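You operate a simulated robot arm through the tools that you are given. There is no shell and no other tool. Be economical: measure what you need, move in short steps, check, and stop when the job is done.

Carry out the task below with a simulated robot arm. There is one attempt and no reset: what you move stays moved.

Task
Slide both conduit clips shut, then pull the white and black ties tight.

Only the result counts: the job must be done as asked and must still hold three seconds after the hand-in. Knocking over, shifting, dropping, spilling or breaking anything else fails it.

Robot
A 6-joint arm with a two-finger parallel gripper, fixed in place. Base frame: the origin is at the foot of the arm, x ahead of it, y to its left, z up. Readings come in m, rad, newtons and seconds.
With the tool pointing down near the work surface it reaches from about 0.16 to 0.74 m from the base axis. Its first joint turns from -2.897 to 2.897 rad. Payload 3.91 kg.
The TCP is the grasp point between the finger pads, 0.03 m short of the fingertips. In the tool frame z runs along the fingers and y along their closing line. Largest opening 0.11 m; finger width 0.02, thickness 0.01; the body of the gripper, 0.048 by 0.112 m, starts 0.055 m behind the TCP.
Orientation is that of the tool frame in the base frame, as a unit quaternion [w, x, y, z]. With the fingers straight down and closing along the base's y, the tool's x points along the base's -x, its y along +y and its z along -z.

Tools
- The arm moves only by the tool arm_command. Its argument "moves" is a list of rows, each an object of numbers (a shift or turn left out is 0, a gripper value left out holds the last): "dx", "dy", "dz": the shift along the tool's x, y, z in m; "ax", "ay", "az": the turn, a rotation vector about the tool's x, y, z in rad; "grip": the finger opening in m, from 0 to 0.11. In form: [{"dx": .., "dy": .., "dz": .., "ax": .., "ay": .., "az": .., "grip": ..}, ...]. A call has 1 to 8 rows; each row shifts and turns the commanded pose from where the row before left it, along the tool's axes as they then stand. A row lasts 0.2 s, in which the tool goes at most 0.05 m and 0.15 rad; a call with a longer step from one row to the next is refused whole, and so is a gripper value outside its range. A pose out of reach is approached as far as the arm can. The call stops where the force on the tool passes 50 N (or 10 N more than at its start, if that is more) or the arm is blocked; 0.2 s more then pass. The fingers move at their own pace (about 0.045 m/s each) and stop on an object; they squeeze with about 27 N. The grip force told is the motor's: it shows also when the fingers shut on nothing. Time passes only in rows, and 0.2 s behind the last, so rows that do not move let the fingers close. It gives the time, the measured TCP pose, the force on the tool (base axes), the opening and the grip force at its end, in the units of the frame above (readings bear some noise).
- Cameras (640 x 400 px; columns grow to the right, rows downward): "scene" is fixed at [0.0492, -0.6491, 1.7214]; the picture's right is [0.77, -0.64, 0.00], its down [-0.53, -0.64, -0.56] and it looks along [0.36, 0.43, -0.83] (base axes); focal length 290 px, centre (320, 200). "wrist" rides on the gripper at [-0.036, 0, -0.057] in the tool frame; the picture's right is [0.00, -1.00, 0.00], its down [0.97, 0.00, -0.24] and it looks along [0.24, 0.00, 0.97] (tool axes); focal length 218 px, centre (320, 200).
- get_image(camera): a new picture of that camera. No time passes.
- lift_body(by): slides the trunk up (or, below 0, down) by that many m; the arm rides with it, the base frame stays. It gives what a move gives, with no picture.
- locate(camera, pixels): for up to 12 pixels [column, row] of the newest picture of that camera ("zoom" is the newest enlarged one), the place [x, y, z] in the base frame of the surface seen there, good to about 0.002 m. No time passes.
- inspect(camera, box): a new picture of the part [left, top, right, bottom] of that camera's present view, enlarged. No time passes.
- finish_job(): hands the job in; it is judged then, once.

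Work in short steps. Measure before you move; look again where a grasp or a placing could have gone wrong, and mend it. You have 80 turns and 38 pictures in all, those below and enlarged ones among them. Open the gripper and draw the arm clear of the work before you hand the job in, unless the task says otherwise; then end with one line.

The tools are called as name(argument=value, ...) on one line, values as JSON. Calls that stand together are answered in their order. arm_command: Moves the arm, as the interface text tells. Its arguments: {"type":"object","properties":{"moves":{"type":"array","items":{"type":"object","properties":{"dx":{"type":"number"},"dy":{"type":"number"},"dz":{"type":"number"},"ax":{"type":"number"},"ay":{"type":"number"},"az":{"type":"number"},"grip":{"type":"number"}}}}},"required":["moves"]} The other tools are called the same way: lift_body (by) slides the trunk up or down; get_image (camera) takes a picture; locate (camera, pixels) gives the place of the surface under pixels of a picture; inspect (camera, box) takes an enlarged picture of a part of a camera's view; finish_job () hands the job in.

At the start:

```text
t: 0.0
tool_pos: [0.2158, -0.244, 1.3597]
tcp_rot: [0.0, 0.0, 1.0, 0.001]
ft_force: [0.2, 0.3, 0.1]
gripper_width: 0.11
gripper_force: 0.1
trunk travel left (down, up): [-0.525, 0.065]
```

scene: 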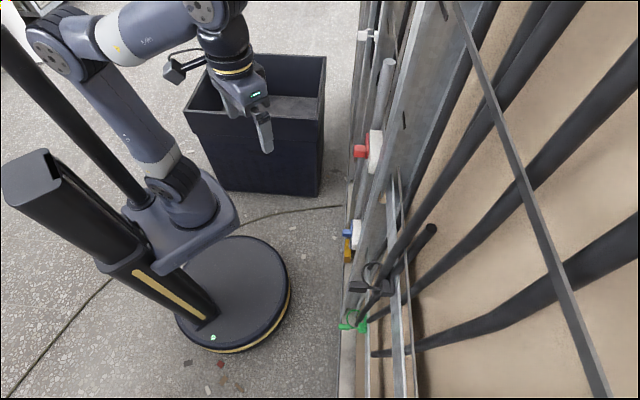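
wrist: 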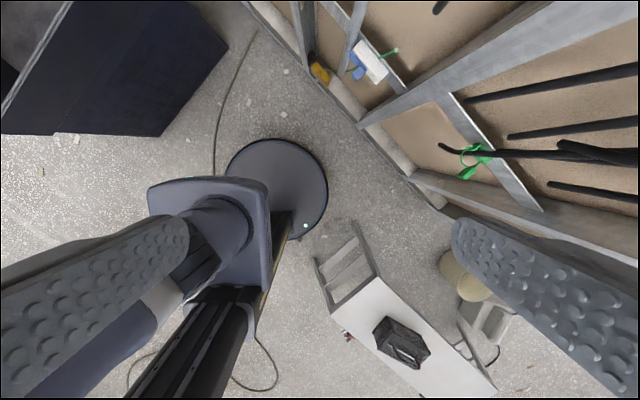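

The scene picture shows a frame wall with red/white, blue/white/yellow and green items at about (370,150), (352,240), (355,320). I enlarge that zone first.

inspect(camera="scene", box=[320, 0, 480, 100])

inspect(camera="scene", box=[320, 100, 480, 200])

inspect(camera="scene", box=[300, 200, 480, 350])

```text
4.00 times, centred on (400, 50) of scene
```

zoom: 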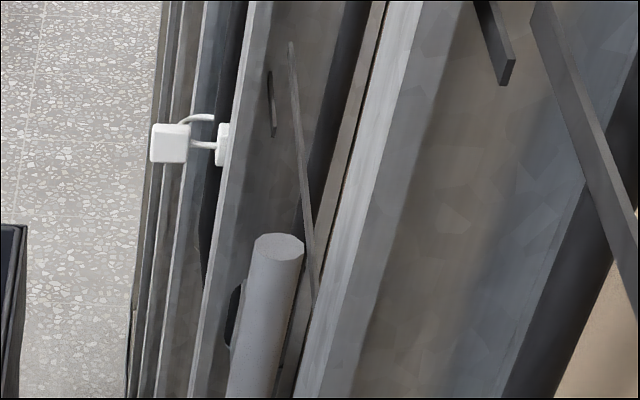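

```text
4.00 times, centred on (400, 150) of scene
```

zoom: 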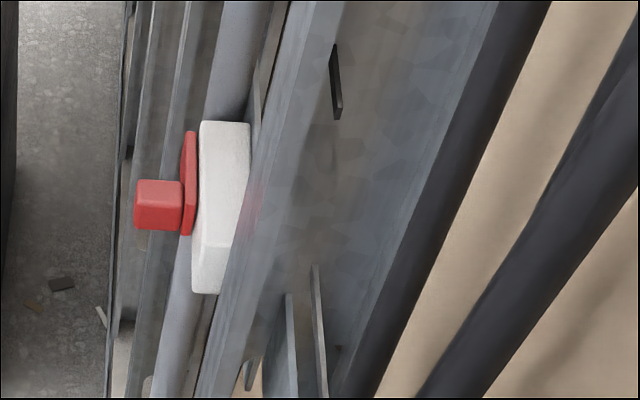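

```text
2.67 times, centred on (390, 275) of scene
```

zoom: 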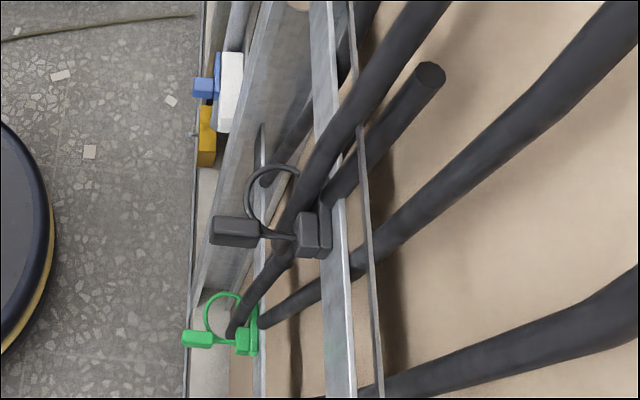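

The targets are: white tie at scene (362,36), red clip at (360,152), blue clip at (352,236), black tie (365,287); the green tie and yellow thing stay untouched. I measure them all.

locate(camera="zoom", pixels=[[203, 88], [216, 75], [230, 80], [206, 140], [235, 232], [215, 232], [307, 235], [325, 230], [275, 236], [195, 338], [245, 340], [265, 60]])

locate(camera="scene", pixels=[[362, 36], [358, 36], [375, 36], [359, 151], [356, 151], [367, 145], [374, 140], [376, 162], [372, 170], [385, 80], [364, 185], [400, 120]])

```text
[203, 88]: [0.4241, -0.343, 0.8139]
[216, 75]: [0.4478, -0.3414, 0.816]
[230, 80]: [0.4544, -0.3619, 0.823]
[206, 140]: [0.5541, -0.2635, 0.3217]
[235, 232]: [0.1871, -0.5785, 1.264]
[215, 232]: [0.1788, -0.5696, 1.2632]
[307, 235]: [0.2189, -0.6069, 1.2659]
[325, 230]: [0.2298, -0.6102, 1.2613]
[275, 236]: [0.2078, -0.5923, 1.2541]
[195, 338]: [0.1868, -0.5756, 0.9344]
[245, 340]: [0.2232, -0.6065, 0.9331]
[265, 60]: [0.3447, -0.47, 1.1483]
```

```text
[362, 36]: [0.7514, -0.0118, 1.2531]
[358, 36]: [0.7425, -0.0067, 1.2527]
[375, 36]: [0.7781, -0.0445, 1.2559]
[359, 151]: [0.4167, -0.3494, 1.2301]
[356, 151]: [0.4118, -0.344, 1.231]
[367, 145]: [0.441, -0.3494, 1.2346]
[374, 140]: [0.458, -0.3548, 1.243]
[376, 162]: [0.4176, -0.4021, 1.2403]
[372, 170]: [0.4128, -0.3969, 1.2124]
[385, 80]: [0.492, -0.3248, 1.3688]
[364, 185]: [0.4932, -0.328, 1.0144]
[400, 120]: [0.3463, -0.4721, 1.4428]
```

The wall runs at 45° (normal towards the robot ≈ (-0.7,0.7,0)), with handles ≈0.54 m out and the TCP now at 0.325 m. I turn the tool to face the wall: az +0.785 first, then ay −1.571.

arm_command(moves=[{"az": 0.131}, {"az": 0.131}, {"az": 0.131}, {"az": 0.131}, {"az": 0.131}, {"az": 0.1304}, {"ay": -0.14}, {"ay": -0.14}])

arm_command(moves=[{"ay": -0.14}, {"ay": -0.14}, {"ay": -0.14}, {"ay": -0.14}, {"ay": -0.14}, {"ay": -0.14}, {"ay": -0.14}, {"ay": -0.14}])

arm_command(moves=[{"ay": -0.14}, {"ay": -0.031}, {}])

get_image(camera="wrist")

```text
t: 1.8
tool_pos: [0.2153, -0.2437, 1.3597]
tcp_rot: [0.129, 0.379, 0.915, -0.053]
ft_force: [-0.3, -0.4, 0.2]
gripper_width: 0.11
gripper_force: 0.1
trunk travel left (down, up): [-0.525, 0.065]
```

```text
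t: 2.9
tool_pos: [0.2165, -0.2877, 1.3113]
tcp_rot: [0.341, 0.386, 0.85, -0.112]
ft_force: [-0.6, -0.7, -0.2]
gripper_width: 0.1101
gripper_force: 0.1
trunk travel left (down, up): [-0.525, 0.065]
stopped in row 5: the arm was blocked; the commanded pose is now the measured one
```

```text
t: 3.7
tool_pos: [0.218, -0.2867, 1.3117]
tcp_rot: [0.413, 0.376, 0.817, -0.146]
ft_force: [0.8, 0.6, 0.0]
gripper_width: 0.11
gripper_force: 0.1
trunk travel left (down, up): [-0.525, 0.065]
```

```text
32 pictures are left
```

wrist: 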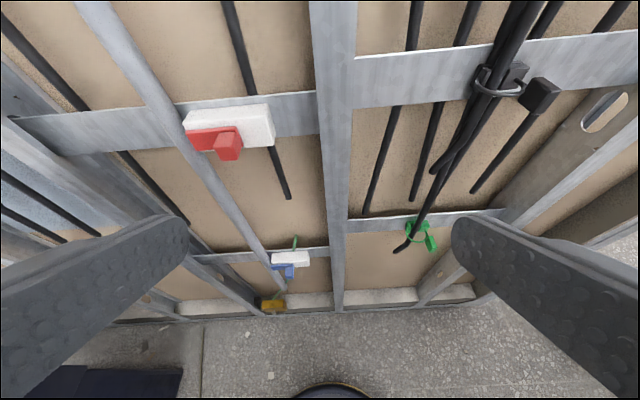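

The arm blocked close to its body at 38° below level; I move 0.08 m toward the wall, then finish the pitch.

arm_command(moves=[{"dz": 0.021, "dx": -0.0163}, {"dz": 0.021, "dx": -0.0163}, {"dz": 0.021, "dx": -0.0163}, {"ay": -0.13}, {"ay": -0.13}, {"ay": -0.13}, {"ay": -0.13}, {"ay": -0.13}])

inspect(camera="wrist", box=[120, 0, 560, 275])

```text
t: 5.5
tool_pos: [0.2702, -0.3447, 1.3089]
tcp_rot: [0.652, 0.31, 0.643, -0.258]
ft_force: [0.5, -0.4, -0.2]
gripper_width: 0.1101
gripper_force: 0.1
trunk travel left (down, up): [-0.525, 0.065]
```

```text
1.45 times, centred on (340, 138) of wrist
```

zoom: 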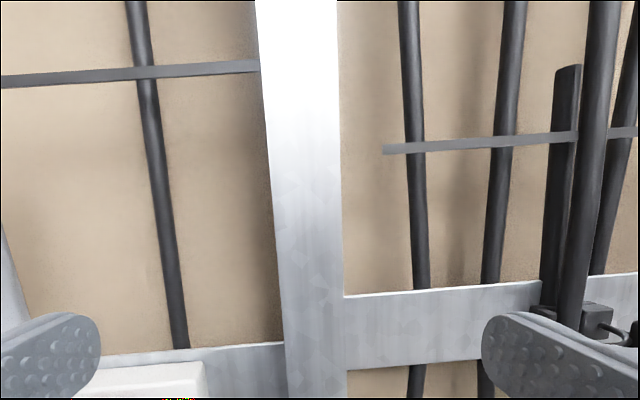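

The tool is now level with small yaw/roll error; I correct it (-0.041,-0.016,-0.073) and shift to look at the red clip (s≈0.045, z≈1.23).

arm_command(moves=[{"ax": -0.041, "ay": -0.016, "az": -0.073}, {"dx": 0.02, "dy": 0.03, "dz": -0.01}, {"dx": 0.02, "dy": 0.03, "dz": -0.01}, {"dx": 0.02, "dy": 0.03, "dz": -0.01}, {"dx": 0.009, "dy": 0.02, "dz": -0.005}, {}])

get_image(camera="wrist")

```text
t: 6.9
tool_pos: [0.307, -0.2743, 1.2375]
tcp_rot: [0.641, 0.277, 0.667, -0.262]
ft_force: [-0.3, 0.1, 0.5]
gripper_width: 0.1101
gripper_force: 0.1
out of reach, approached as far as the arm can: row 4, 5
trunk travel left (down, up): [-0.525, 0.065]
```

```text
30 pictures are left
```

wrist: 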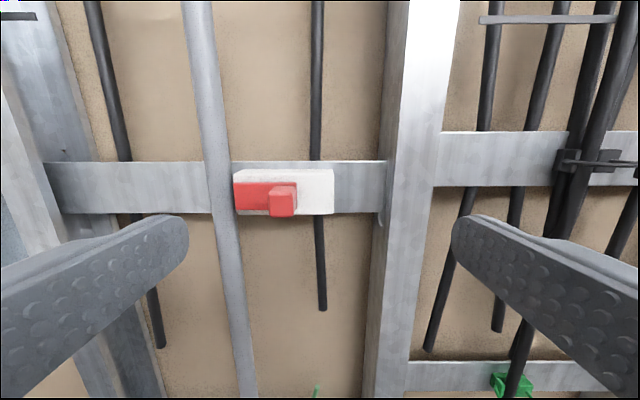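

The red slider with its knob at (283,198) sits on the white body just right of the pipe; shut seems to be to the left, over the pipe. I enlarge and measure.

inspect(camera="wrist", box=[200, 150, 360, 250])

locate(camera="wrist", pixels=[[281, 204], [273, 204], [291, 204], [282, 188], [252, 195], [237, 195], [315, 195], [330, 195], [220, 195], [212, 195], [350, 190], [252, 175]])

```text
4.00 times, centred on (280, 200) of wrist
```

zoom: 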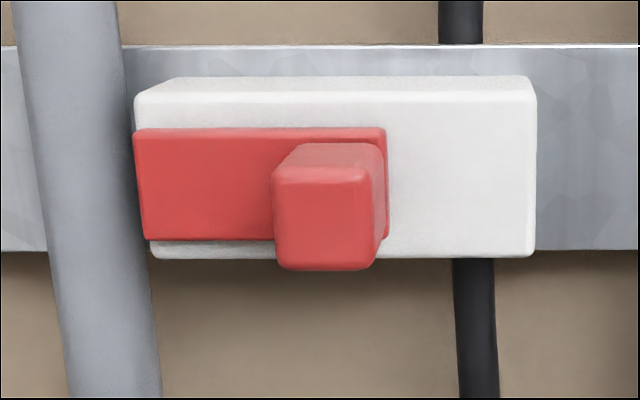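

```text
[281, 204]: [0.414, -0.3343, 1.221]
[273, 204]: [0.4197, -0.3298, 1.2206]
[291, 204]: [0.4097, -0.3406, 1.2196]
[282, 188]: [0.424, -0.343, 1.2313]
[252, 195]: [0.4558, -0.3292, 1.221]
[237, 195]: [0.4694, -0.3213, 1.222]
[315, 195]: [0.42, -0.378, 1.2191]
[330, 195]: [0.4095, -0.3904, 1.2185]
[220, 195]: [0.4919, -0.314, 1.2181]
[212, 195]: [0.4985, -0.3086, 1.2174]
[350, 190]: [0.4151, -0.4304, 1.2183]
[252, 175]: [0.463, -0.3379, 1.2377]
```

Knob centre is s≈0.056, z≈1.221, tip at n≈0.529, slider face n≈0.555; pipe at s 0.115–0.14, front n≈0.57. I go forward with the gripper at 0.05 and check the pose before engaging.

arm_command(moves=[{"dz": 0.02, "grip": 0.05}, {"dz": 0.02, "dx": 0.01}, {"dz": 0.02, "dx": 0.009}, {}, {}])

```text
t: 8.1
tool_pos: [0.3327, -0.3177, 1.2382]
tcp_rot: [0.654, 0.27, 0.653, -0.27]
ft_force: [0.1, 0.0, 0.3]
gripper_width: 0.0502
gripper_force: 0.1
out of reach, approached as far as the arm can: row 2, 3
trunk travel left (down, up): [-0.525, 0.065]
```

Orientation is right but s stalled at 0.011 (want 0.056). I measure the arm mount in the scene to understand the reach, and try a small sideways step.

arm_command(moves=[{"dy": 0.02}, {}])

get_image(camera="scene")

```text
t: 8.7
tool_pos: [0.333, -0.3144, 1.2394]
tcp_rot: [0.654, 0.269, 0.654, -0.269]
ft_force: [-0.6, -1.5, 0.1]
gripper_width: 0.0501
gripper_force: 0.0
out of reach, approached as far as the arm can: row 1
trunk travel left (down, up): [-0.525, 0.065]
```

```text
28 pictures are left
```

scene: 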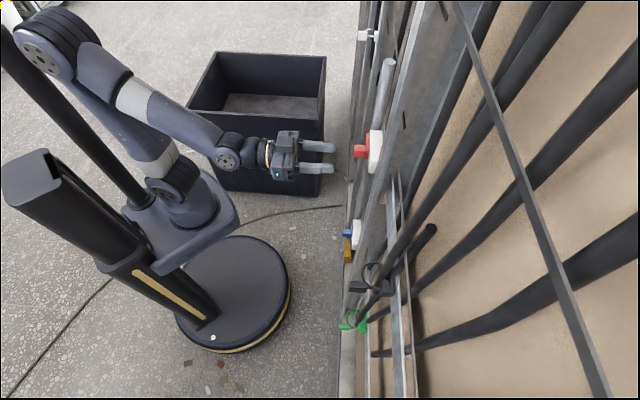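

The elbow sits far back beside the black column, which may be the limit. I measure heights of shoulder, elbow and wrist.

locate(camera="scene", pixels=[[190, 205], [165, 190], [45, 50], [70, 30], [228, 155], [285, 160], [90, 130], [30, 170], [100, 265], [160, 240], [135, 95], [318, 150]])

```text
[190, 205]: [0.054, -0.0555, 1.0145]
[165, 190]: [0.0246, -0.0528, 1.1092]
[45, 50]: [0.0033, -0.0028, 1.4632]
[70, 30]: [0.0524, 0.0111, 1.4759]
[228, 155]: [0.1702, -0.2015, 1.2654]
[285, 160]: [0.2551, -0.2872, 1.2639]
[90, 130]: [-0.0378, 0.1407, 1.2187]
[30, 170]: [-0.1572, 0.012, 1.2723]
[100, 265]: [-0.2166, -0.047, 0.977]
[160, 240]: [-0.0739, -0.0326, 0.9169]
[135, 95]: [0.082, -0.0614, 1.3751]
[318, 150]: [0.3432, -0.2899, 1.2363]
```

Shoulder is at z≈1.08 and elbow at 1.45, folded near the column at (-0.04,0.14). Lowering the trunk 0.16 and raising the tool relative to it will unfold the arm.

lift_body(by=-0.16)

arm_command(moves=[{"dx": -0.04}, {"dx": -0.04}, {"dx": -0.04}, {"dx": -0.02, "dy": 0.01}, {"dy": 0.02}, {}])

```text
t: 10.5
tool_pos: [0.3331, -0.3146, 1.0801]
tcp_rot: [0.655, 0.268, 0.654, -0.268]
ft_force: [0.9, -0.4, 0.2]
gripper_width: 0.05
gripper_force: 0.0
trunk travel left (down, up): [-0.365, 0.225]
```

```text
t: 11.9
tool_pos: [0.3531, -0.3015, 1.2173]
tcp_rot: [0.651, 0.271, 0.656, -0.269]
ft_force: [-0.4, 0.2, -0.3]
gripper_width: 0.0503
gripper_force: 0.0
out of reach, approached as far as the arm can: row 5
trunk travel left (down, up): [-0.365, 0.225]
```

s is now 0.0365; I go forward to n≈0.485 (tips still 0.014 short of the knob) and shift sideways +0.02.

arm_command(moves=[{"dz": 0.022, "dx": -0.003}, {"dy": 0.01}, {"dy": 0.01}, {}])

```text
t: 12.9
tool_pos: [0.3687, -0.3093, 1.2224]
tcp_rot: [0.655, 0.267, 0.655, -0.267]
ft_force: [0.2, 0.3, 0.5]
gripper_width: 0.0498
gripper_force: 0.0
out of reach, approached as far as the arm can: row 2, 3
trunk travel left (down, up): [-0.365, 0.225]
```

s sticks at ≈0.042. I test whether yawing the tool (wrist toward −s, ax −0.26) frees more sideways travel.

arm_command(moves=[{"ax": -0.13}, {"ax": -0.13}, {"dy": 0.01, "dz": -0.003}, {"dy": 0.01, "dz": -0.003}, {}])

```text
t: 14.1
tool_pos: [0.3753, -0.2921, 1.2298]
tcp_rot: [0.685, 0.205, 0.664, -0.217]
ft_force: [0.2, -0.3, 0.8]
gripper_width: 0.0501
gripper_force: 0.2
out of reach, approached as far as the arm can: row 1
trunk travel left (down, up): [-0.365, 0.225]
```

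Yaw helps, but better: use the open gripper's left finger, pushing the knob's right side with its outer face, so the TCP stays at s≤0.03. I go to s≈−0.03, n≈0.47, z≈1.221, opening 0.11.

arm_command(moves=[{"ax": 0.09, "ay": 0.034, "dy": -0.02, "dx": 0.004, "grip": 0.11}, {"ax": 0.09, "dy": -0.02, "dx": 0.004}, {"dy": -0.025}, {"dy": -0.025}, {}, {}])

get_image(camera="wrist")

```text
t: 15.5
tool_pos: [0.3152, -0.3607, 1.2222]
tcp_rot: [0.653, 0.268, 0.654, -0.272]
ft_force: [-0.6, 0.2, 0.5]
gripper_width: 0.11
gripper_force: 0.1
trunk travel left (down, up): [-0.365, 0.225]
```

```text
27 pictures are left
```

wrist: 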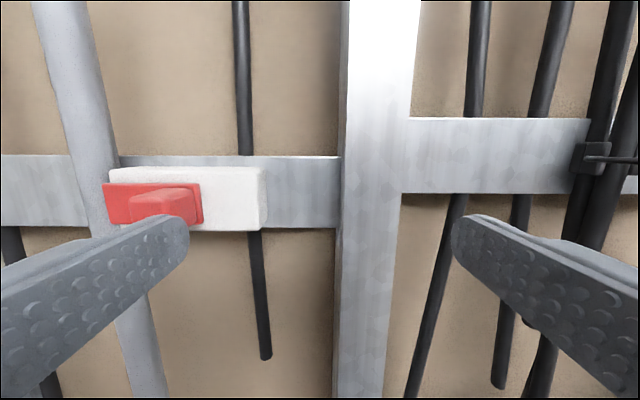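

Left finger outer face is at s≈0.033, knob right side ≈0.046. I advance 0.037 so the fingertip is beside the knob, then push left in small steps.

arm_command(moves=[{"dz": 0.0185}, {"dz": 0.0185}, {}, {"dy": 0.01}, {"dy": 0.01}, {"dy": 0.008}, {}])

get_image(camera="wrist")

```text
t: 17.1
tool_pos: [0.3639, -0.3659, 1.2225]
tcp_rot: [0.653, 0.268, 0.654, -0.272]
ft_force: [-0.8, -1.0, -0.5]
gripper_width: 0.1095
gripper_force: 0.1
trunk travel left (down, up): [-0.365, 0.225]
```

```text
26 pictures are left
```

wrist: 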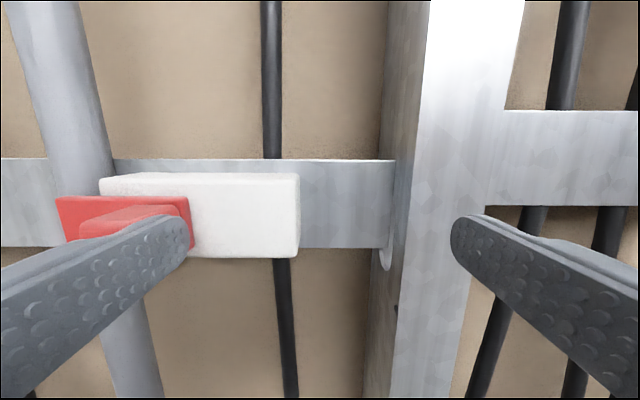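

The slider (left edge now at px 57, over the pipe) is moving with little force. I continue left in small steps.

arm_command(moves=[{"dy": 0.005}, {"dy": 0.005}, {"dy": 0.005}, {"dy": 0.005}, {}])

get_image(camera="wrist")

```text
t: 18.3
tool_pos: [0.378, -0.3513, 1.2212]
tcp_rot: [0.653, 0.268, 0.654, -0.272]
ft_force: [0.0, -1.3, 0.0]
gripper_width: 0.1097
gripper_force: 0.1
trunk travel left (down, up): [-0.365, 0.225]
```

```text
25 pictures are left
```

wrist: 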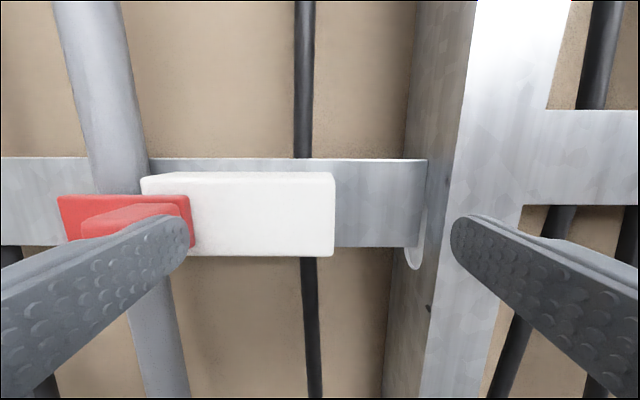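

The slider now crosses the pipe; force is still low (no end stop). I keep pushing gently.

arm_command(moves=[{"dy": 0.004}, {"dy": 0.004}, {"dy": 0.004}, {}])

```text
t: 19.3
tool_pos: [0.3833, -0.3447, 1.2225]
tcp_rot: [0.653, 0.269, 0.653, -0.273]
ft_force: [-7.5, -6.2, 1.8]
gripper_width: 0.105
gripper_force: 0.0
trunk travel left (down, up): [-0.365, 0.225]
```

Force rose to about 10 N along −s and the finger yields: looks like the end stop. One more small nudge to confirm, then back off and look.

arm_command(moves=[{"dy": 0.005}, {}, {"dy": -0.012}, {"dy": -0.012}, {"dz": -0.03}, {"dz": -0.03}, {}])

get_image(camera="wrist")

```text
t: 20.9
tool_pos: [0.3312, -0.3195, 1.2137]
tcp_rot: [0.648, 0.272, 0.658, -0.27]
ft_force: [0.5, -0.7, -0.6]
gripper_width: 0.1099
gripper_force: 0.1
trunk travel left (down, up): [-0.365, 0.225]
```

```text
24 pictures are left
```

wrist: 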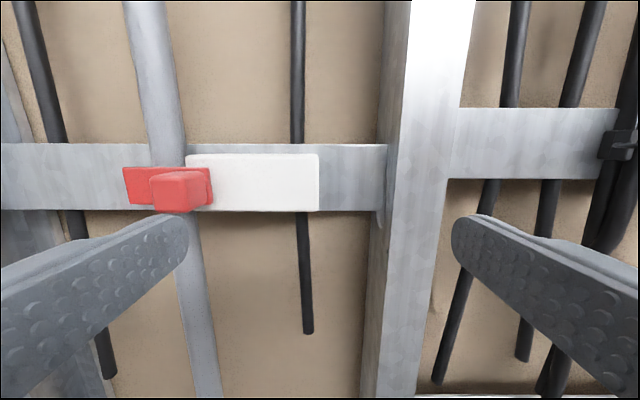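

The red clip is shut across the pipe. Next the blue clip (z≈0.815): I lower the trunk fully, tips at n≈0.49 stay clear of everything.

lift_body(by=-0.36)

get_image(camera="wrist")

```text
t: 24.4
tool_pos: [0.3301, -0.3197, 0.8554]
tcp_rot: [0.648, 0.272, 0.658, -0.27]
ft_force: [-0.3, 0.5, -0.6]
gripper_width: 0.1098
gripper_force: 0.1
trunk travel left (down, up): [-0.005, 0.585]
```

```text
23 pictures are left
```

wrist: 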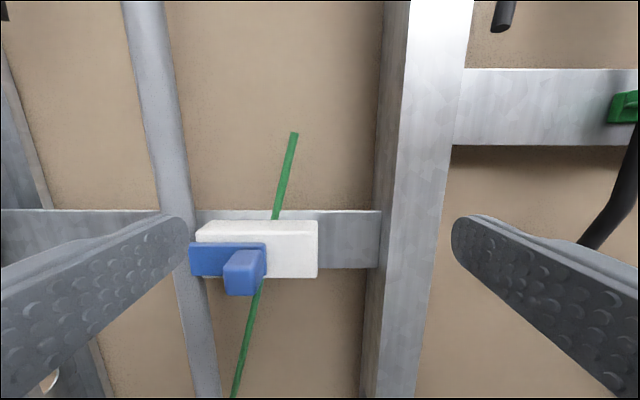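

The blue clip has the same layout: knob at (244,275), pipe to its left. Measure it.

locate(camera="wrist", pixels=[[237, 280], [226, 280], [250, 280], [238, 262], [238, 292], [262, 272], [205, 262], [192, 262], [262, 250], [300, 260], [316, 260], [242, 375]])

```text
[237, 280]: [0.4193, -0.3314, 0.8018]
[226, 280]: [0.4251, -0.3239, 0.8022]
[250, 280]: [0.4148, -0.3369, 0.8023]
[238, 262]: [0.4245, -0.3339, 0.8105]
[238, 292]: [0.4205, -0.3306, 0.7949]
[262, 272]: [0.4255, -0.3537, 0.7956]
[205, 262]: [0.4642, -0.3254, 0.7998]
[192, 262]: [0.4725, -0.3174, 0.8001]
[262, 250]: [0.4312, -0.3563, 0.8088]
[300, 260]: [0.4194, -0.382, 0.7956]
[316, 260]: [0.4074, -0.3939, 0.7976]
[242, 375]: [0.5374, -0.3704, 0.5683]
```

Knob: s 0.053–0.072, z≈0.802, tip n≈0.531. I go to s≈−0.028, z≈0.802, then in to n≈0.515, and push left as before.

arm_command(moves=[{"dx": 0.026, "dy": -0.018}, {"dx": 0.027, "dy": -0.018}, {}, {}])

```text
t: 25.4
tool_pos: [0.3055, -0.3396, 0.8092]
tcp_rot: [0.653, 0.268, 0.654, -0.272]
ft_force: [0.5, -0.2, -1.0]
gripper_width: 0.1103
gripper_force: 0.0
trunk travel left (down, up): [-0.005, 0.585]
```

At s=−0.024, z=0.809; advance 0.058 with 0.006 down, then push.

arm_command(moves=[{"dz": 0.02, "dx": 0.006}, {"dz": 0.02}, {"dz": 0.018}, {}, {"dy": 0.01}, {"dy": 0.01}, {"dy": 0.01}, {}])

get_image(camera="wrist")

```text
t: 27.2
tool_pos: [0.3644, -0.3604, 0.8027]
tcp_rot: [0.653, 0.268, 0.654, -0.272]
ft_force: [-0.3, -0.8, 1.1]
gripper_width: 0.1096
gripper_force: 0.1
trunk travel left (down, up): [-0.005, 0.585]
```

```text
22 pictures are left
```

wrist: 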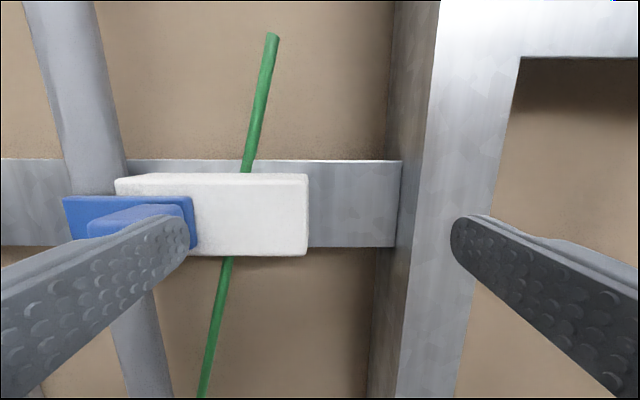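

The blue slider is moving along. I continue in small steps until the force shows the stop.

arm_command(moves=[{"dy": 0.006}, {"dy": 0.006}, {"dy": 0.005}, {"dy": 0.004}, {"dy": 0.004}, {"dy": 0.004}, {}])

```text
t: 28.8
tool_pos: [0.3782, -0.3461, 0.802]
tcp_rot: [0.653, 0.267, 0.655, -0.27]
ft_force: [-0.2, -1.4, -0.9]
gripper_width: 0.1098
gripper_force: 0.0
out of reach, approached as far as the arm can: row 5, 6
trunk travel left (down, up): [-0.005, 0.585]
```

s stalls at 0.023 by reach (needs ≈0.033). I yaw slightly (ax −0.1) with 0.008 forward to keep engaged, and push further.

arm_command(moves=[{"ax": -0.1, "dz": 0.007}, {}, {"dy": 0.004}, {"dy": 0.004}, {"dy": 0.004}, {}])

get_image(camera="wrist")

```text
t: 30.2
tool_pos: [0.3898, -0.3436, 0.802]
tcp_rot: [0.666, 0.238, 0.665, -0.24]
ft_force: [-19.9, -31.0, 5.2]
gripper_width: 0.0916
gripper_force: 0.0
trunk travel left (down, up): [-0.005, 0.585]
```

```text
21 pictures are left
```

wrist: 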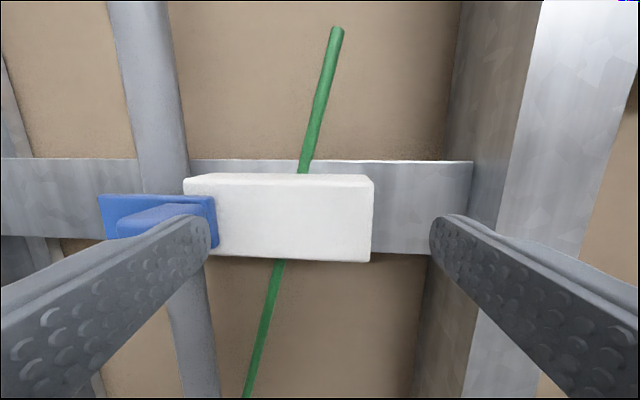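

Strong reaction (~37 N) and finger yielded: end stop reached at the same s as the red one. I back off and look at the whole clip.

arm_command(moves=[{"dy": -0.015}, {"dy": -0.015}, {"dz": -0.03}, {"dz": -0.03, "ax": 0.1}, {}])

inspect(camera="wrist", box=[60, 120, 380, 320])

```text
t: 31.4
tool_pos: [0.3254, -0.328, 0.8032]
tcp_rot: [0.653, 0.269, 0.653, -0.273]
ft_force: [0.4, -0.9, 0.4]
gripper_width: 0.1102
gripper_force: 0.1
trunk travel left (down, up): [-0.005, 0.585]
```

```text
2.00 times, centred on (220, 220) of wrist
```

zoom: 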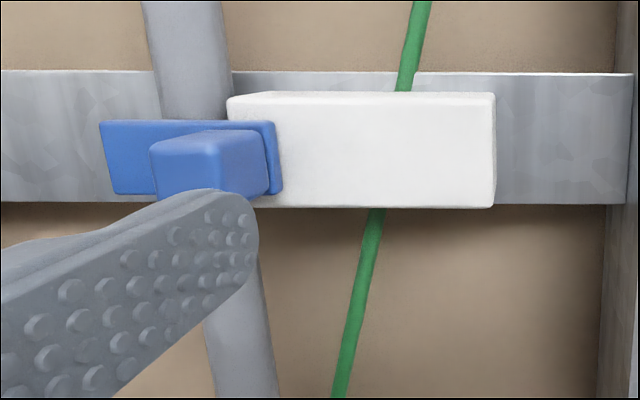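

Blue is shut too. Now the ties: raise the trunk 0.40 and slide along the wall toward the black tie (s≈−0.28, z≈1.264), staying back at n≈0.45.

lift_body(by=0.4)

arm_command(moves=[{"dy": -0.04}, {"dy": -0.04, "dz": -0.01}, {"dy": -0.04, "dx": -0.01}, {"dy": -0.04, "dx": -0.02}, {"dy": -0.04, "dx": -0.02}, {"dy": -0.03}, {}])

get_image(camera="wrist")

```text
t: 35.3
tool_pos: [0.326, -0.3271, 1.2037]
tcp_rot: [0.653, 0.268, 0.654, -0.273]
ft_force: [-1.1, 0.7, -1.1]
gripper_width: 0.11
gripper_force: 0.1
trunk travel left (down, up): [-0.405, 0.185]
```

```text
t: 36.9
tool_pos: [0.1565, -0.4816, 1.2508]
tcp_rot: [0.653, 0.268, 0.654, -0.272]
ft_force: [-0.5, -0.3, 1.5]
gripper_width: 0.1099
gripper_force: 0.1
trunk travel left (down, up): [-0.405, 0.185]
```

```text
19 pictures are left
```

wrist: 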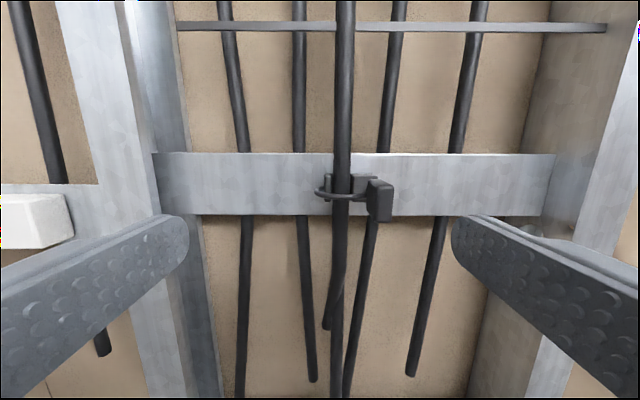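

inspect(camera="wrist", box=[280, 140, 440, 240])

locate(camera="wrist", pixels=[[384, 185], [384, 205], [371, 205], [389, 205], [384, 218], [362, 185], [328, 185], [318, 192], [342, 192], [343, 170], [330, 205], [395, 200]])

```text
4.00 times, centred on (360, 190) of wrist
```

zoom: 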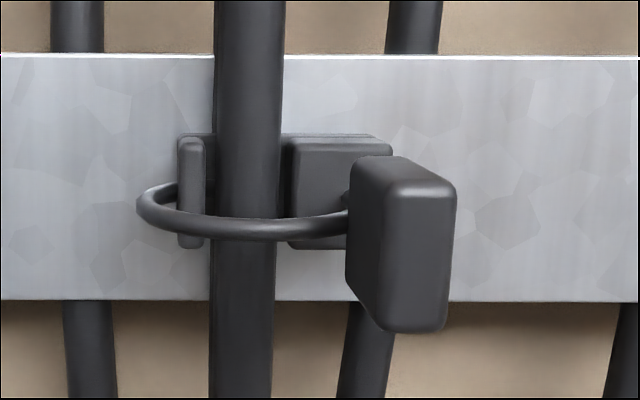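

```text
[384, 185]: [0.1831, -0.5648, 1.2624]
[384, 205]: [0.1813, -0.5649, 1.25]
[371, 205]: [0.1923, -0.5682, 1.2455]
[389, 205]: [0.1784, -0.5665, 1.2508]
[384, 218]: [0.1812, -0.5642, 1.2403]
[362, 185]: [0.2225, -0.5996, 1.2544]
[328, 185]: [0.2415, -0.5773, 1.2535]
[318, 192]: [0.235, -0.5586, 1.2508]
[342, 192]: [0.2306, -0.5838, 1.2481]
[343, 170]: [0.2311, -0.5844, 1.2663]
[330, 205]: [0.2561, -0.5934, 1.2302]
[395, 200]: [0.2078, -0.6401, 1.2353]
```

The black tie's loop runs round the cable to a head at right; its pull tab (front face px 380–393, n≈0.529) sticks out toward me. I check loop depth and tab depth.

locate(camera="wrist", pixels=[[345, 198], [335, 197], [355, 196], [326, 195], [368, 190], [368, 205], [373, 195], [376, 205], [380, 205], [391, 205], [366, 195], [386, 220]])

```text
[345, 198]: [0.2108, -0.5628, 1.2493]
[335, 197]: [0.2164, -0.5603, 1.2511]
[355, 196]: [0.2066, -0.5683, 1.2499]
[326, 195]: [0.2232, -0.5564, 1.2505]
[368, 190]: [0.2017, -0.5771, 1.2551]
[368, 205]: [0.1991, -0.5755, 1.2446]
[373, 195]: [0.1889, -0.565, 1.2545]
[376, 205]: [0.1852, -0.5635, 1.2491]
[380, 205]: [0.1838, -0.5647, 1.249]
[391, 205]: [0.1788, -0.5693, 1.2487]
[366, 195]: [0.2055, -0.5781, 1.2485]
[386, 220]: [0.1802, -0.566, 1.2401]
```

Tab: s −0.2655…−0.276, n 0.529–0.549, z 1.237–1.268; loop front n≈0.547. I align at s=−0.271, open 0.045, and stop with the tips at n≈0.541 (just short of the loop), then close.

arm_command(moves=[{"dy": -0.02, "dx": -0.002, "grip": 0.045}, {"dy": -0.021}, {"dz": 0.02}, {}, {}, {}])

get_image(camera="wrist")

```text
t: 38.3
tool_pos: [0.1403, -0.5273, 1.254]
tcp_rot: [0.653, 0.268, 0.654, -0.273]
ft_force: [0.5, -0.2, 1.1]
gripper_width: 0.0448
gripper_force: 0.1
trunk travel left (down, up): [-0.405, 0.185]
```

```text
17 pictures are left
```

wrist: 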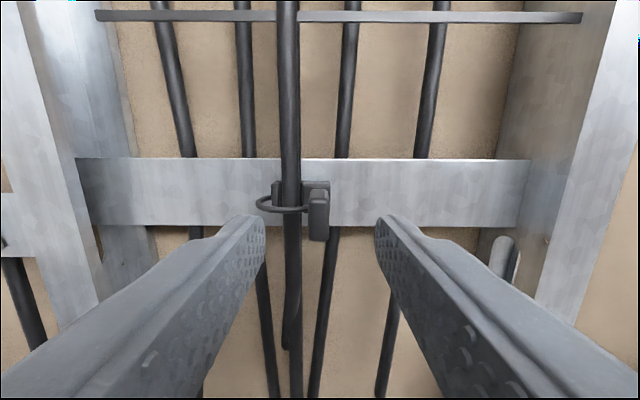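

The tab at (318,215) is centred between the fingers. Advance 0.039 and close.

arm_command(moves=[{"dz": 0.02}, {"dz": 0.019}, {}, {"grip": 0.0}, {}, {}, {}])

get_image(camera="wrist")

```text
t: 39.9
tool_pos: [0.1682, -0.5531, 1.2561]
tcp_rot: [0.653, 0.269, 0.654, -0.271]
ft_force: [2.6, 2.7, -1.2]
gripper_width: 0.0111
gripper_force: 44.8
trunk travel left (down, up): [-0.405, 0.185]
```

```text
16 pictures are left
```

wrist: 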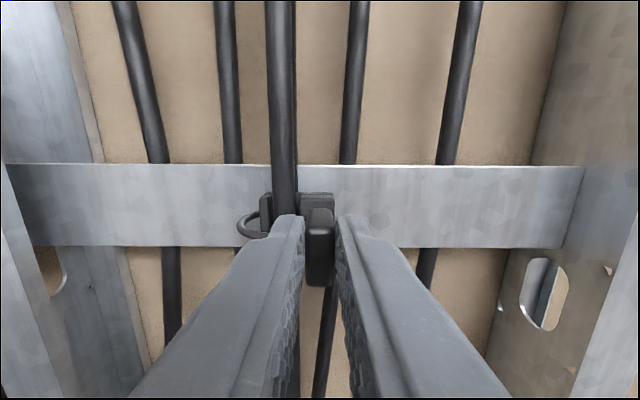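

The tab is held (0.011 m, 45 N). I pull it straight out along −z of the tool in small steps.

arm_command(moves=[{"dz": -0.006}, {"dz": -0.006}, {"dz": -0.006}, {"dz": -0.006}, {}])

get_image(camera="wrist")

```text
t: 41.1
tool_pos: [0.1517, -0.5364, 1.2555]
tcp_rot: [0.653, 0.269, 0.654, -0.273]
ft_force: [-1.1, -1.2, -1.6]
gripper_width: 0.0114
gripper_force: 44.9
trunk travel left (down, up): [-0.405, 0.185]
```

```text
15 pictures are left
```

wrist: 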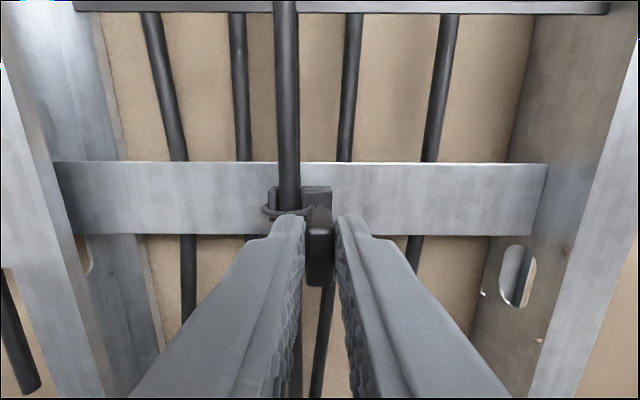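

The tab comes along and the loop shrinks with hardly any force; I keep pulling until resistance shows.

arm_command(moves=[{"dz": -0.005}, {"dz": -0.005}, {"dz": -0.004}, {"dz": -0.003}, {}])

inspect(camera="wrist", box=[220, 150, 420, 275])

```text
t: 42.3
tool_pos: [0.1397, -0.5243, 1.2571]
tcp_rot: [0.653, 0.269, 0.653, -0.273]
ft_force: [-4.5, -5.6, 4.0]
gripper_width: 0.0113
gripper_force: 44.9
trunk travel left (down, up): [-0.405, 0.185]
```

```text
3.20 times, centred on (320, 212) of wrist
```

zoom: 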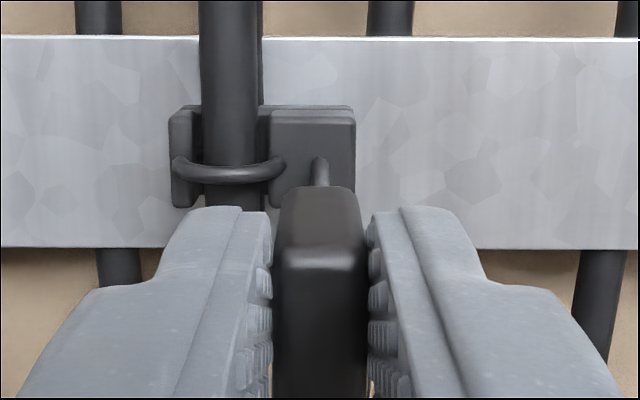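

The loop now hugs the cable closely; the pull-axis force is still small, so I pull a little more to find the stop.

arm_command(moves=[{"dz": -0.003}, {"dz": -0.003}, {"dz": -0.003}, {}])

```text
t: 43.3
tool_pos: [0.1358, -0.5221, 1.2537]
tcp_rot: [0.653, 0.269, 0.654, -0.27]
ft_force: [13.3, -32.6, 10.8]
gripper_width: 0.0113
gripper_force: 45.2
trunk travel left (down, up): [-0.405, 0.185]
```

The resistance of ~32 N along the pull shows the tie is tight. I let go and back off, then look.

arm_command(moves=[{"grip": 0.05}, {}, {}, {"dz": -0.025}, {"dz": -0.025}, {}])

inspect(camera="wrist", box=[240, 140, 400, 240])

```text
t: 44.7
tool_pos: [0.1, -0.4809, 1.2572]
tcp_rot: [0.653, 0.268, 0.654, -0.272]
ft_force: [0.0, -0.4, 0.2]
gripper_width: 0.0499
gripper_force: 0.0
trunk travel left (down, up): [-0.405, 0.185]
```

```text
4.00 times, centred on (320, 190) of wrist
```

zoom: 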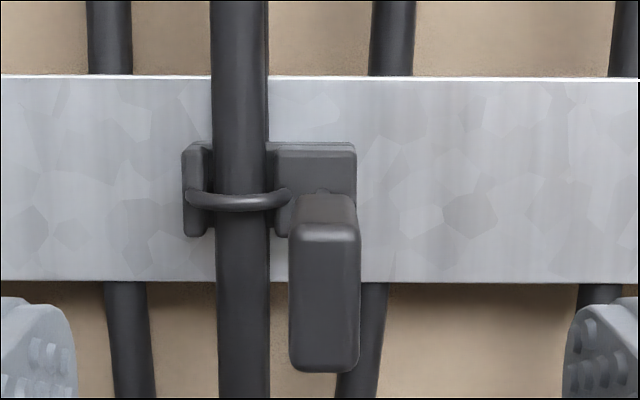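

The black tie is tight. For the white tie (s≈0.52) I must pass the region where the arm got stuck; I first go back to s≈0 at n≈0.45.

arm_command(moves=[{"dy": 0.045, "dz": 0.01}, {"dy": 0.045, "dz": 0.01}, {"dy": 0.045, "dz": 0.01}, {"dy": 0.045, "dz": 0.01}, {"dy": 0.045}, {"dy": 0.045}, {}])

arm_command(moves=[{"ax": -0.12, "dy": 0.02}, {"ax": -0.12, "dy": 0.02, "dz": 0.002}, {"ax": -0.12, "dy": 0.02, "dz": 0.005}, {"ax": -0.1, "dy": 0.02, "dz": 0.01}, {}])

```text
t: 46.3
tool_pos: [0.3197, -0.3251, 1.2462]
tcp_rot: [0.649, 0.272, 0.658, -0.269]
ft_force: [0.2, 0.3, 0.1]
gripper_width: 0.05
gripper_force: 0.1
trunk travel left (down, up): [-0.405, 0.185]
```

```text
t: 47.5
tool_pos: [0.3767, -0.2632, 1.2546]
tcp_rot: [0.697, 0.112, 0.698, -0.116]
ft_force: [-0.3, -0.1, 0.9]
gripper_width: 0.0502
gripper_force: 0.0
trunk travel left (down, up): [-0.405, 0.185]
```

That works: yawing frees the path (s=0.080 already). I continue along +s at constant n, yawing a bit more.

arm_command(moves=[{"dy": 0.035, "dz": 0.018}, {"ax": -0.1, "dy": 0.035, "dz": 0.018}, {"dy": 0.034, "dz": 0.021}, {"ax": -0.1, "dy": 0.034, "dz": 0.021}, {"dy": 0.032, "dz": 0.024}, {}])

```text
t: 48.9
tool_pos: [0.5174, -0.1208, 1.2523]
tcp_rot: [0.705, 0.043, 0.706, -0.046]
ft_force: [-0.2, -1.0, 0.0]
gripper_width: 0.0501
gripper_force: 0.0
trunk travel left (down, up): [-0.405, 0.185]
```

s=0.28, no limit hit. I go on to s≈0.46.

arm_command(moves=[{"dy": 0.033, "dz": 0.022}, {"dy": 0.033, "dz": 0.022}, {"dy": 0.033, "dz": 0.022}, {"dy": 0.033, "dz": 0.022}, {}])

arm_command(moves=[{"ax": 0.11, "dy": 0.01}, {"ax": 0.11, "dy": 0.01}, {"ax": 0.11, "dy": 0.01}, {"ax": 0.11, "dy": 0.01}, {"ax": 0.11}, {"ax": 0.11}, {}])

get_image(camera="wrist")

```text
t: 50.1
tool_pos: [0.604, -0.0451, 1.2359]
tcp_rot: [0.667, -0.003, 0.744, -0.047]
ft_force: [0.4, -0.1, -0.6]
gripper_width: 0.0504
gripper_force: 0.0
out of reach, approached as far as the arm can: row 2, 3, 4
trunk travel left (down, up): [-0.405, 0.185]
```

```text
t: 51.7
tool_pos: [0.632, 0.0291, 1.2516]
tcp_rot: [0.654, 0.267, 0.654, -0.272]
ft_force: [-0.5, -0.3, 0.0]
gripper_width: 0.05
gripper_force: 0.0
out of reach, approached as far as the arm can: row 1
trunk travel left (down, up): [-0.405, 0.185]
```

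```text
12 pictures are left
```

wrist: 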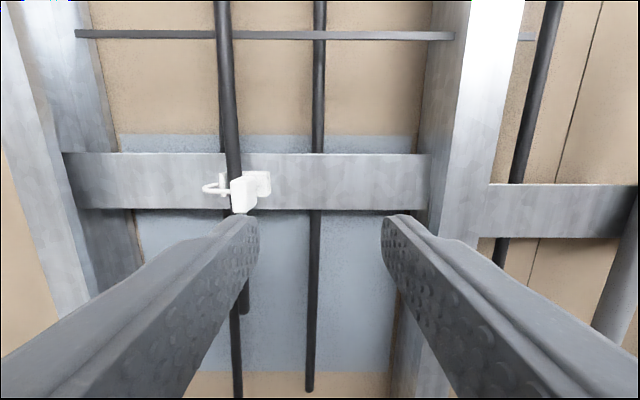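

Now facing the wall at s=0.4675 with good orientation; the white tie's tab is at (238,193). Measure it.

inspect(camera="wrist", box=[180, 150, 308, 230])

locate(camera="wrist", pixels=[[237, 193], [233, 193], [241, 193], [237, 180], [237, 208], [248, 190], [253, 190], [265, 185], [210, 190], [206, 188], [218, 192], [222, 192]])

```text
5.00 times, centred on (244, 190) of wrist
```

zoom: 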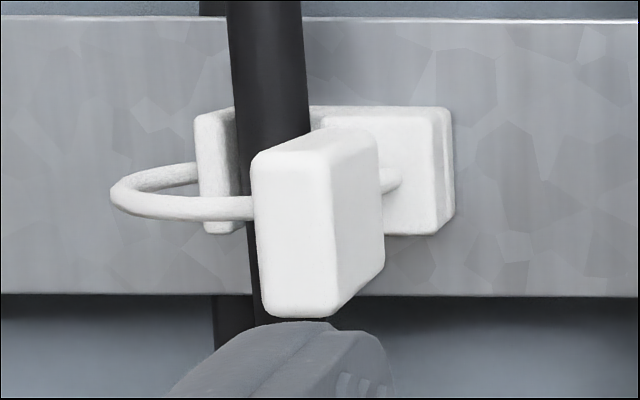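

```text
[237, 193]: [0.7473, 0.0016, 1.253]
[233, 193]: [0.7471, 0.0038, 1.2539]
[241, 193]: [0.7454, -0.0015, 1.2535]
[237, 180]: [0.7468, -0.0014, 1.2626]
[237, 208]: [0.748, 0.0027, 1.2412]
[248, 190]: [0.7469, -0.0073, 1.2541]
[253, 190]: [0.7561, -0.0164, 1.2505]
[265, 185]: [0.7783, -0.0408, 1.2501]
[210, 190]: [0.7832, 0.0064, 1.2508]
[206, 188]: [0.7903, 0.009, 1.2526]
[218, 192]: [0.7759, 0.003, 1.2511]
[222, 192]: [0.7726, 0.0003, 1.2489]
```

Tab: s 0.523–0.534, z≈1.252, front n≈0.528, loop front n≈0.547. I move +0.061 sideways and 0.045 forward, opening 0.045.

arm_command(moves=[{"dy": 0.02, "grip": 0.045}, {"dy": 0.02}, {"dy": 0.021}, {"dz": 0.022}, {"dz": 0.022}, {}])

get_image(camera="wrist")

```text
t: 53.1
tool_pos: [0.706, 0.042, 1.2521]
tcp_rot: [0.653, 0.268, 0.654, -0.272]
ft_force: [0.5, -0.6, 0.0]
gripper_width: 0.0449
gripper_force: 0.0
trunk travel left (down, up): [-0.405, 0.185]
```

```text
10 pictures are left
```

wrist: 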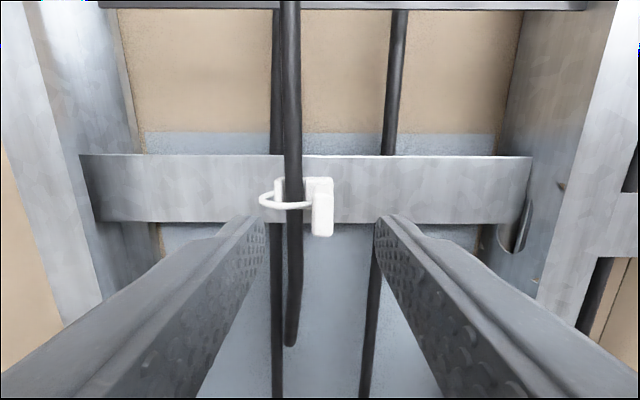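

The tab at (322,212) is centred. Advance 0.041 and close.

arm_command(moves=[{"dz": 0.02}, {"dz": 0.021}, {}, {"grip": 0.0}, {}, {}, {}])

```text
t: 54.7
tool_pos: [0.7344, 0.0122, 1.2515]
tcp_rot: [0.653, 0.268, 0.654, -0.272]
ft_force: [1.1, 1.2, 1.0]
gripper_width: 0.0111
gripper_force: 45.3
trunk travel left (down, up): [-0.405, 0.185]
```

The tab is held (0.011 m). I pull 0.040 out in small steps.

arm_command(moves=[{"dz": -0.006}, {"dz": -0.006}, {"dz": -0.006}, {"dz": -0.006}, {"dz": -0.006}, {"dz": -0.005}, {"dz": -0.004}, {}])

arm_command(moves=[{"dz": -0.003}, {"dz": -0.003}, {"dz": -0.003}, {}])

```text
t: 56.5
tool_pos: [0.7076, 0.04, 1.2507]
tcp_rot: [0.653, 0.269, 0.654, -0.272]
ft_force: [-3.0, -3.2, -3.6]
gripper_width: 0.0113
gripper_force: 45.0
trunk travel left (down, up): [-0.405, 0.185]
```

```text
t: 57.5
tool_pos: [0.7039, 0.0406, 1.2504]
tcp_rot: [0.652, 0.269, 0.654, -0.272]
ft_force: [32.2, -19.9, 8.4]
gripper_width: 0.0116
gripper_force: 45.4
trunk travel left (down, up): [-0.405, 0.185]
```

About 37 N resistance along the pull: tight. I release, back off and look.

arm_command(moves=[{"grip": 0.05}, {}, {}, {"dz": -0.025}, {"dz": -0.025}, {}])

inspect(camera="wrist", box=[240, 140, 400, 240])

get_image(camera="scene")

```text
t: 58.9
tool_pos: [0.6644, 0.0819, 1.2517]
tcp_rot: [0.653, 0.269, 0.654, -0.272]
ft_force: [0.0, 0.3, -0.4]
gripper_width: 0.0503
gripper_force: 0.1
trunk travel left (down, up): [-0.405, 0.185]
```

```text
4.00 times, centred on (320, 190) of wrist
```

zoom: 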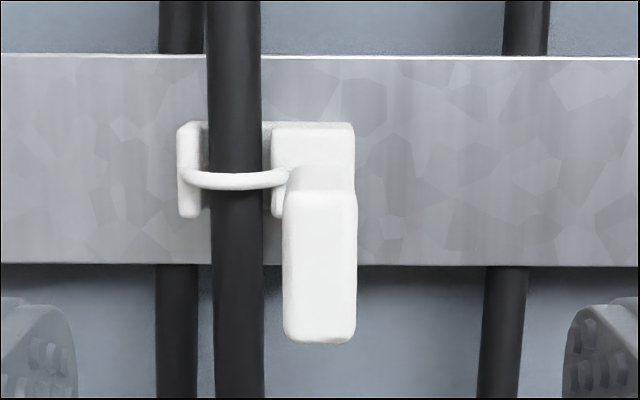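

```text
8 pictures are left
```

scene: 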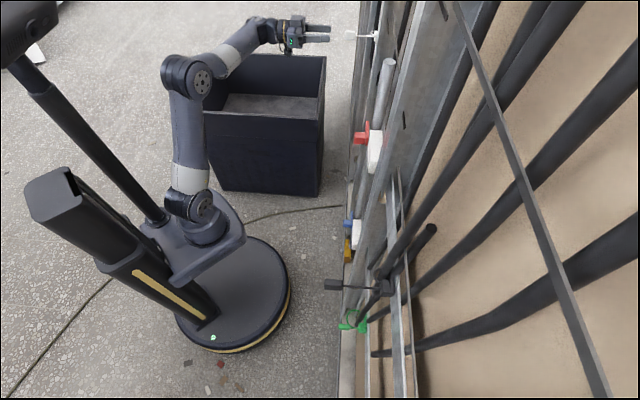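

Both ties are tight. I draw the arm back and check the clips once more.

arm_command(moves=[{"dz": -0.03}, {"dz": -0.03}, {"dz": -0.02}, {}])

inspect(camera="scene", box=[300, 110, 460, 260])

```text
t: 59.9
tool_pos: [0.6095, 0.1383, 1.2533]
tcp_rot: [0.653, 0.267, 0.654, -0.272]
ft_force: [0.4, 0.4, 0.2]
gripper_width: 0.05
gripper_force: 0.0
trunk travel left (down, up): [-0.405, 0.185]
```

```text
2.67 times, centred on (380, 185) of scene
```

zoom: 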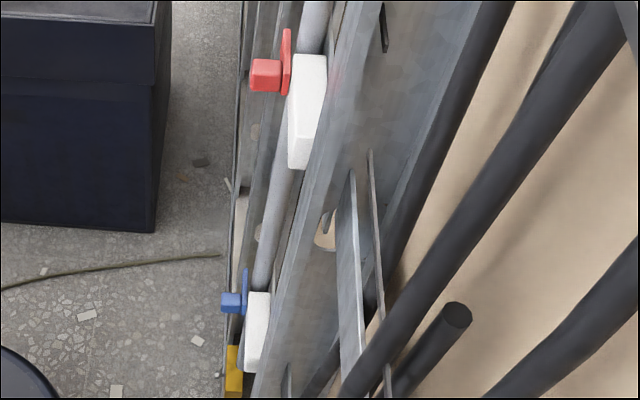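

Both sliders sit shut across the pipe, both ties are tight, and the arm is clear with the gripper open; I hand in.

finish_job()

```text
The job is handed in.
```

Both conduit clips (red and blue) are slid shut to their end stops, and the white and black ties are pulled tight until they would go no further. The arm was clear with the gripper open when I handed the job in.
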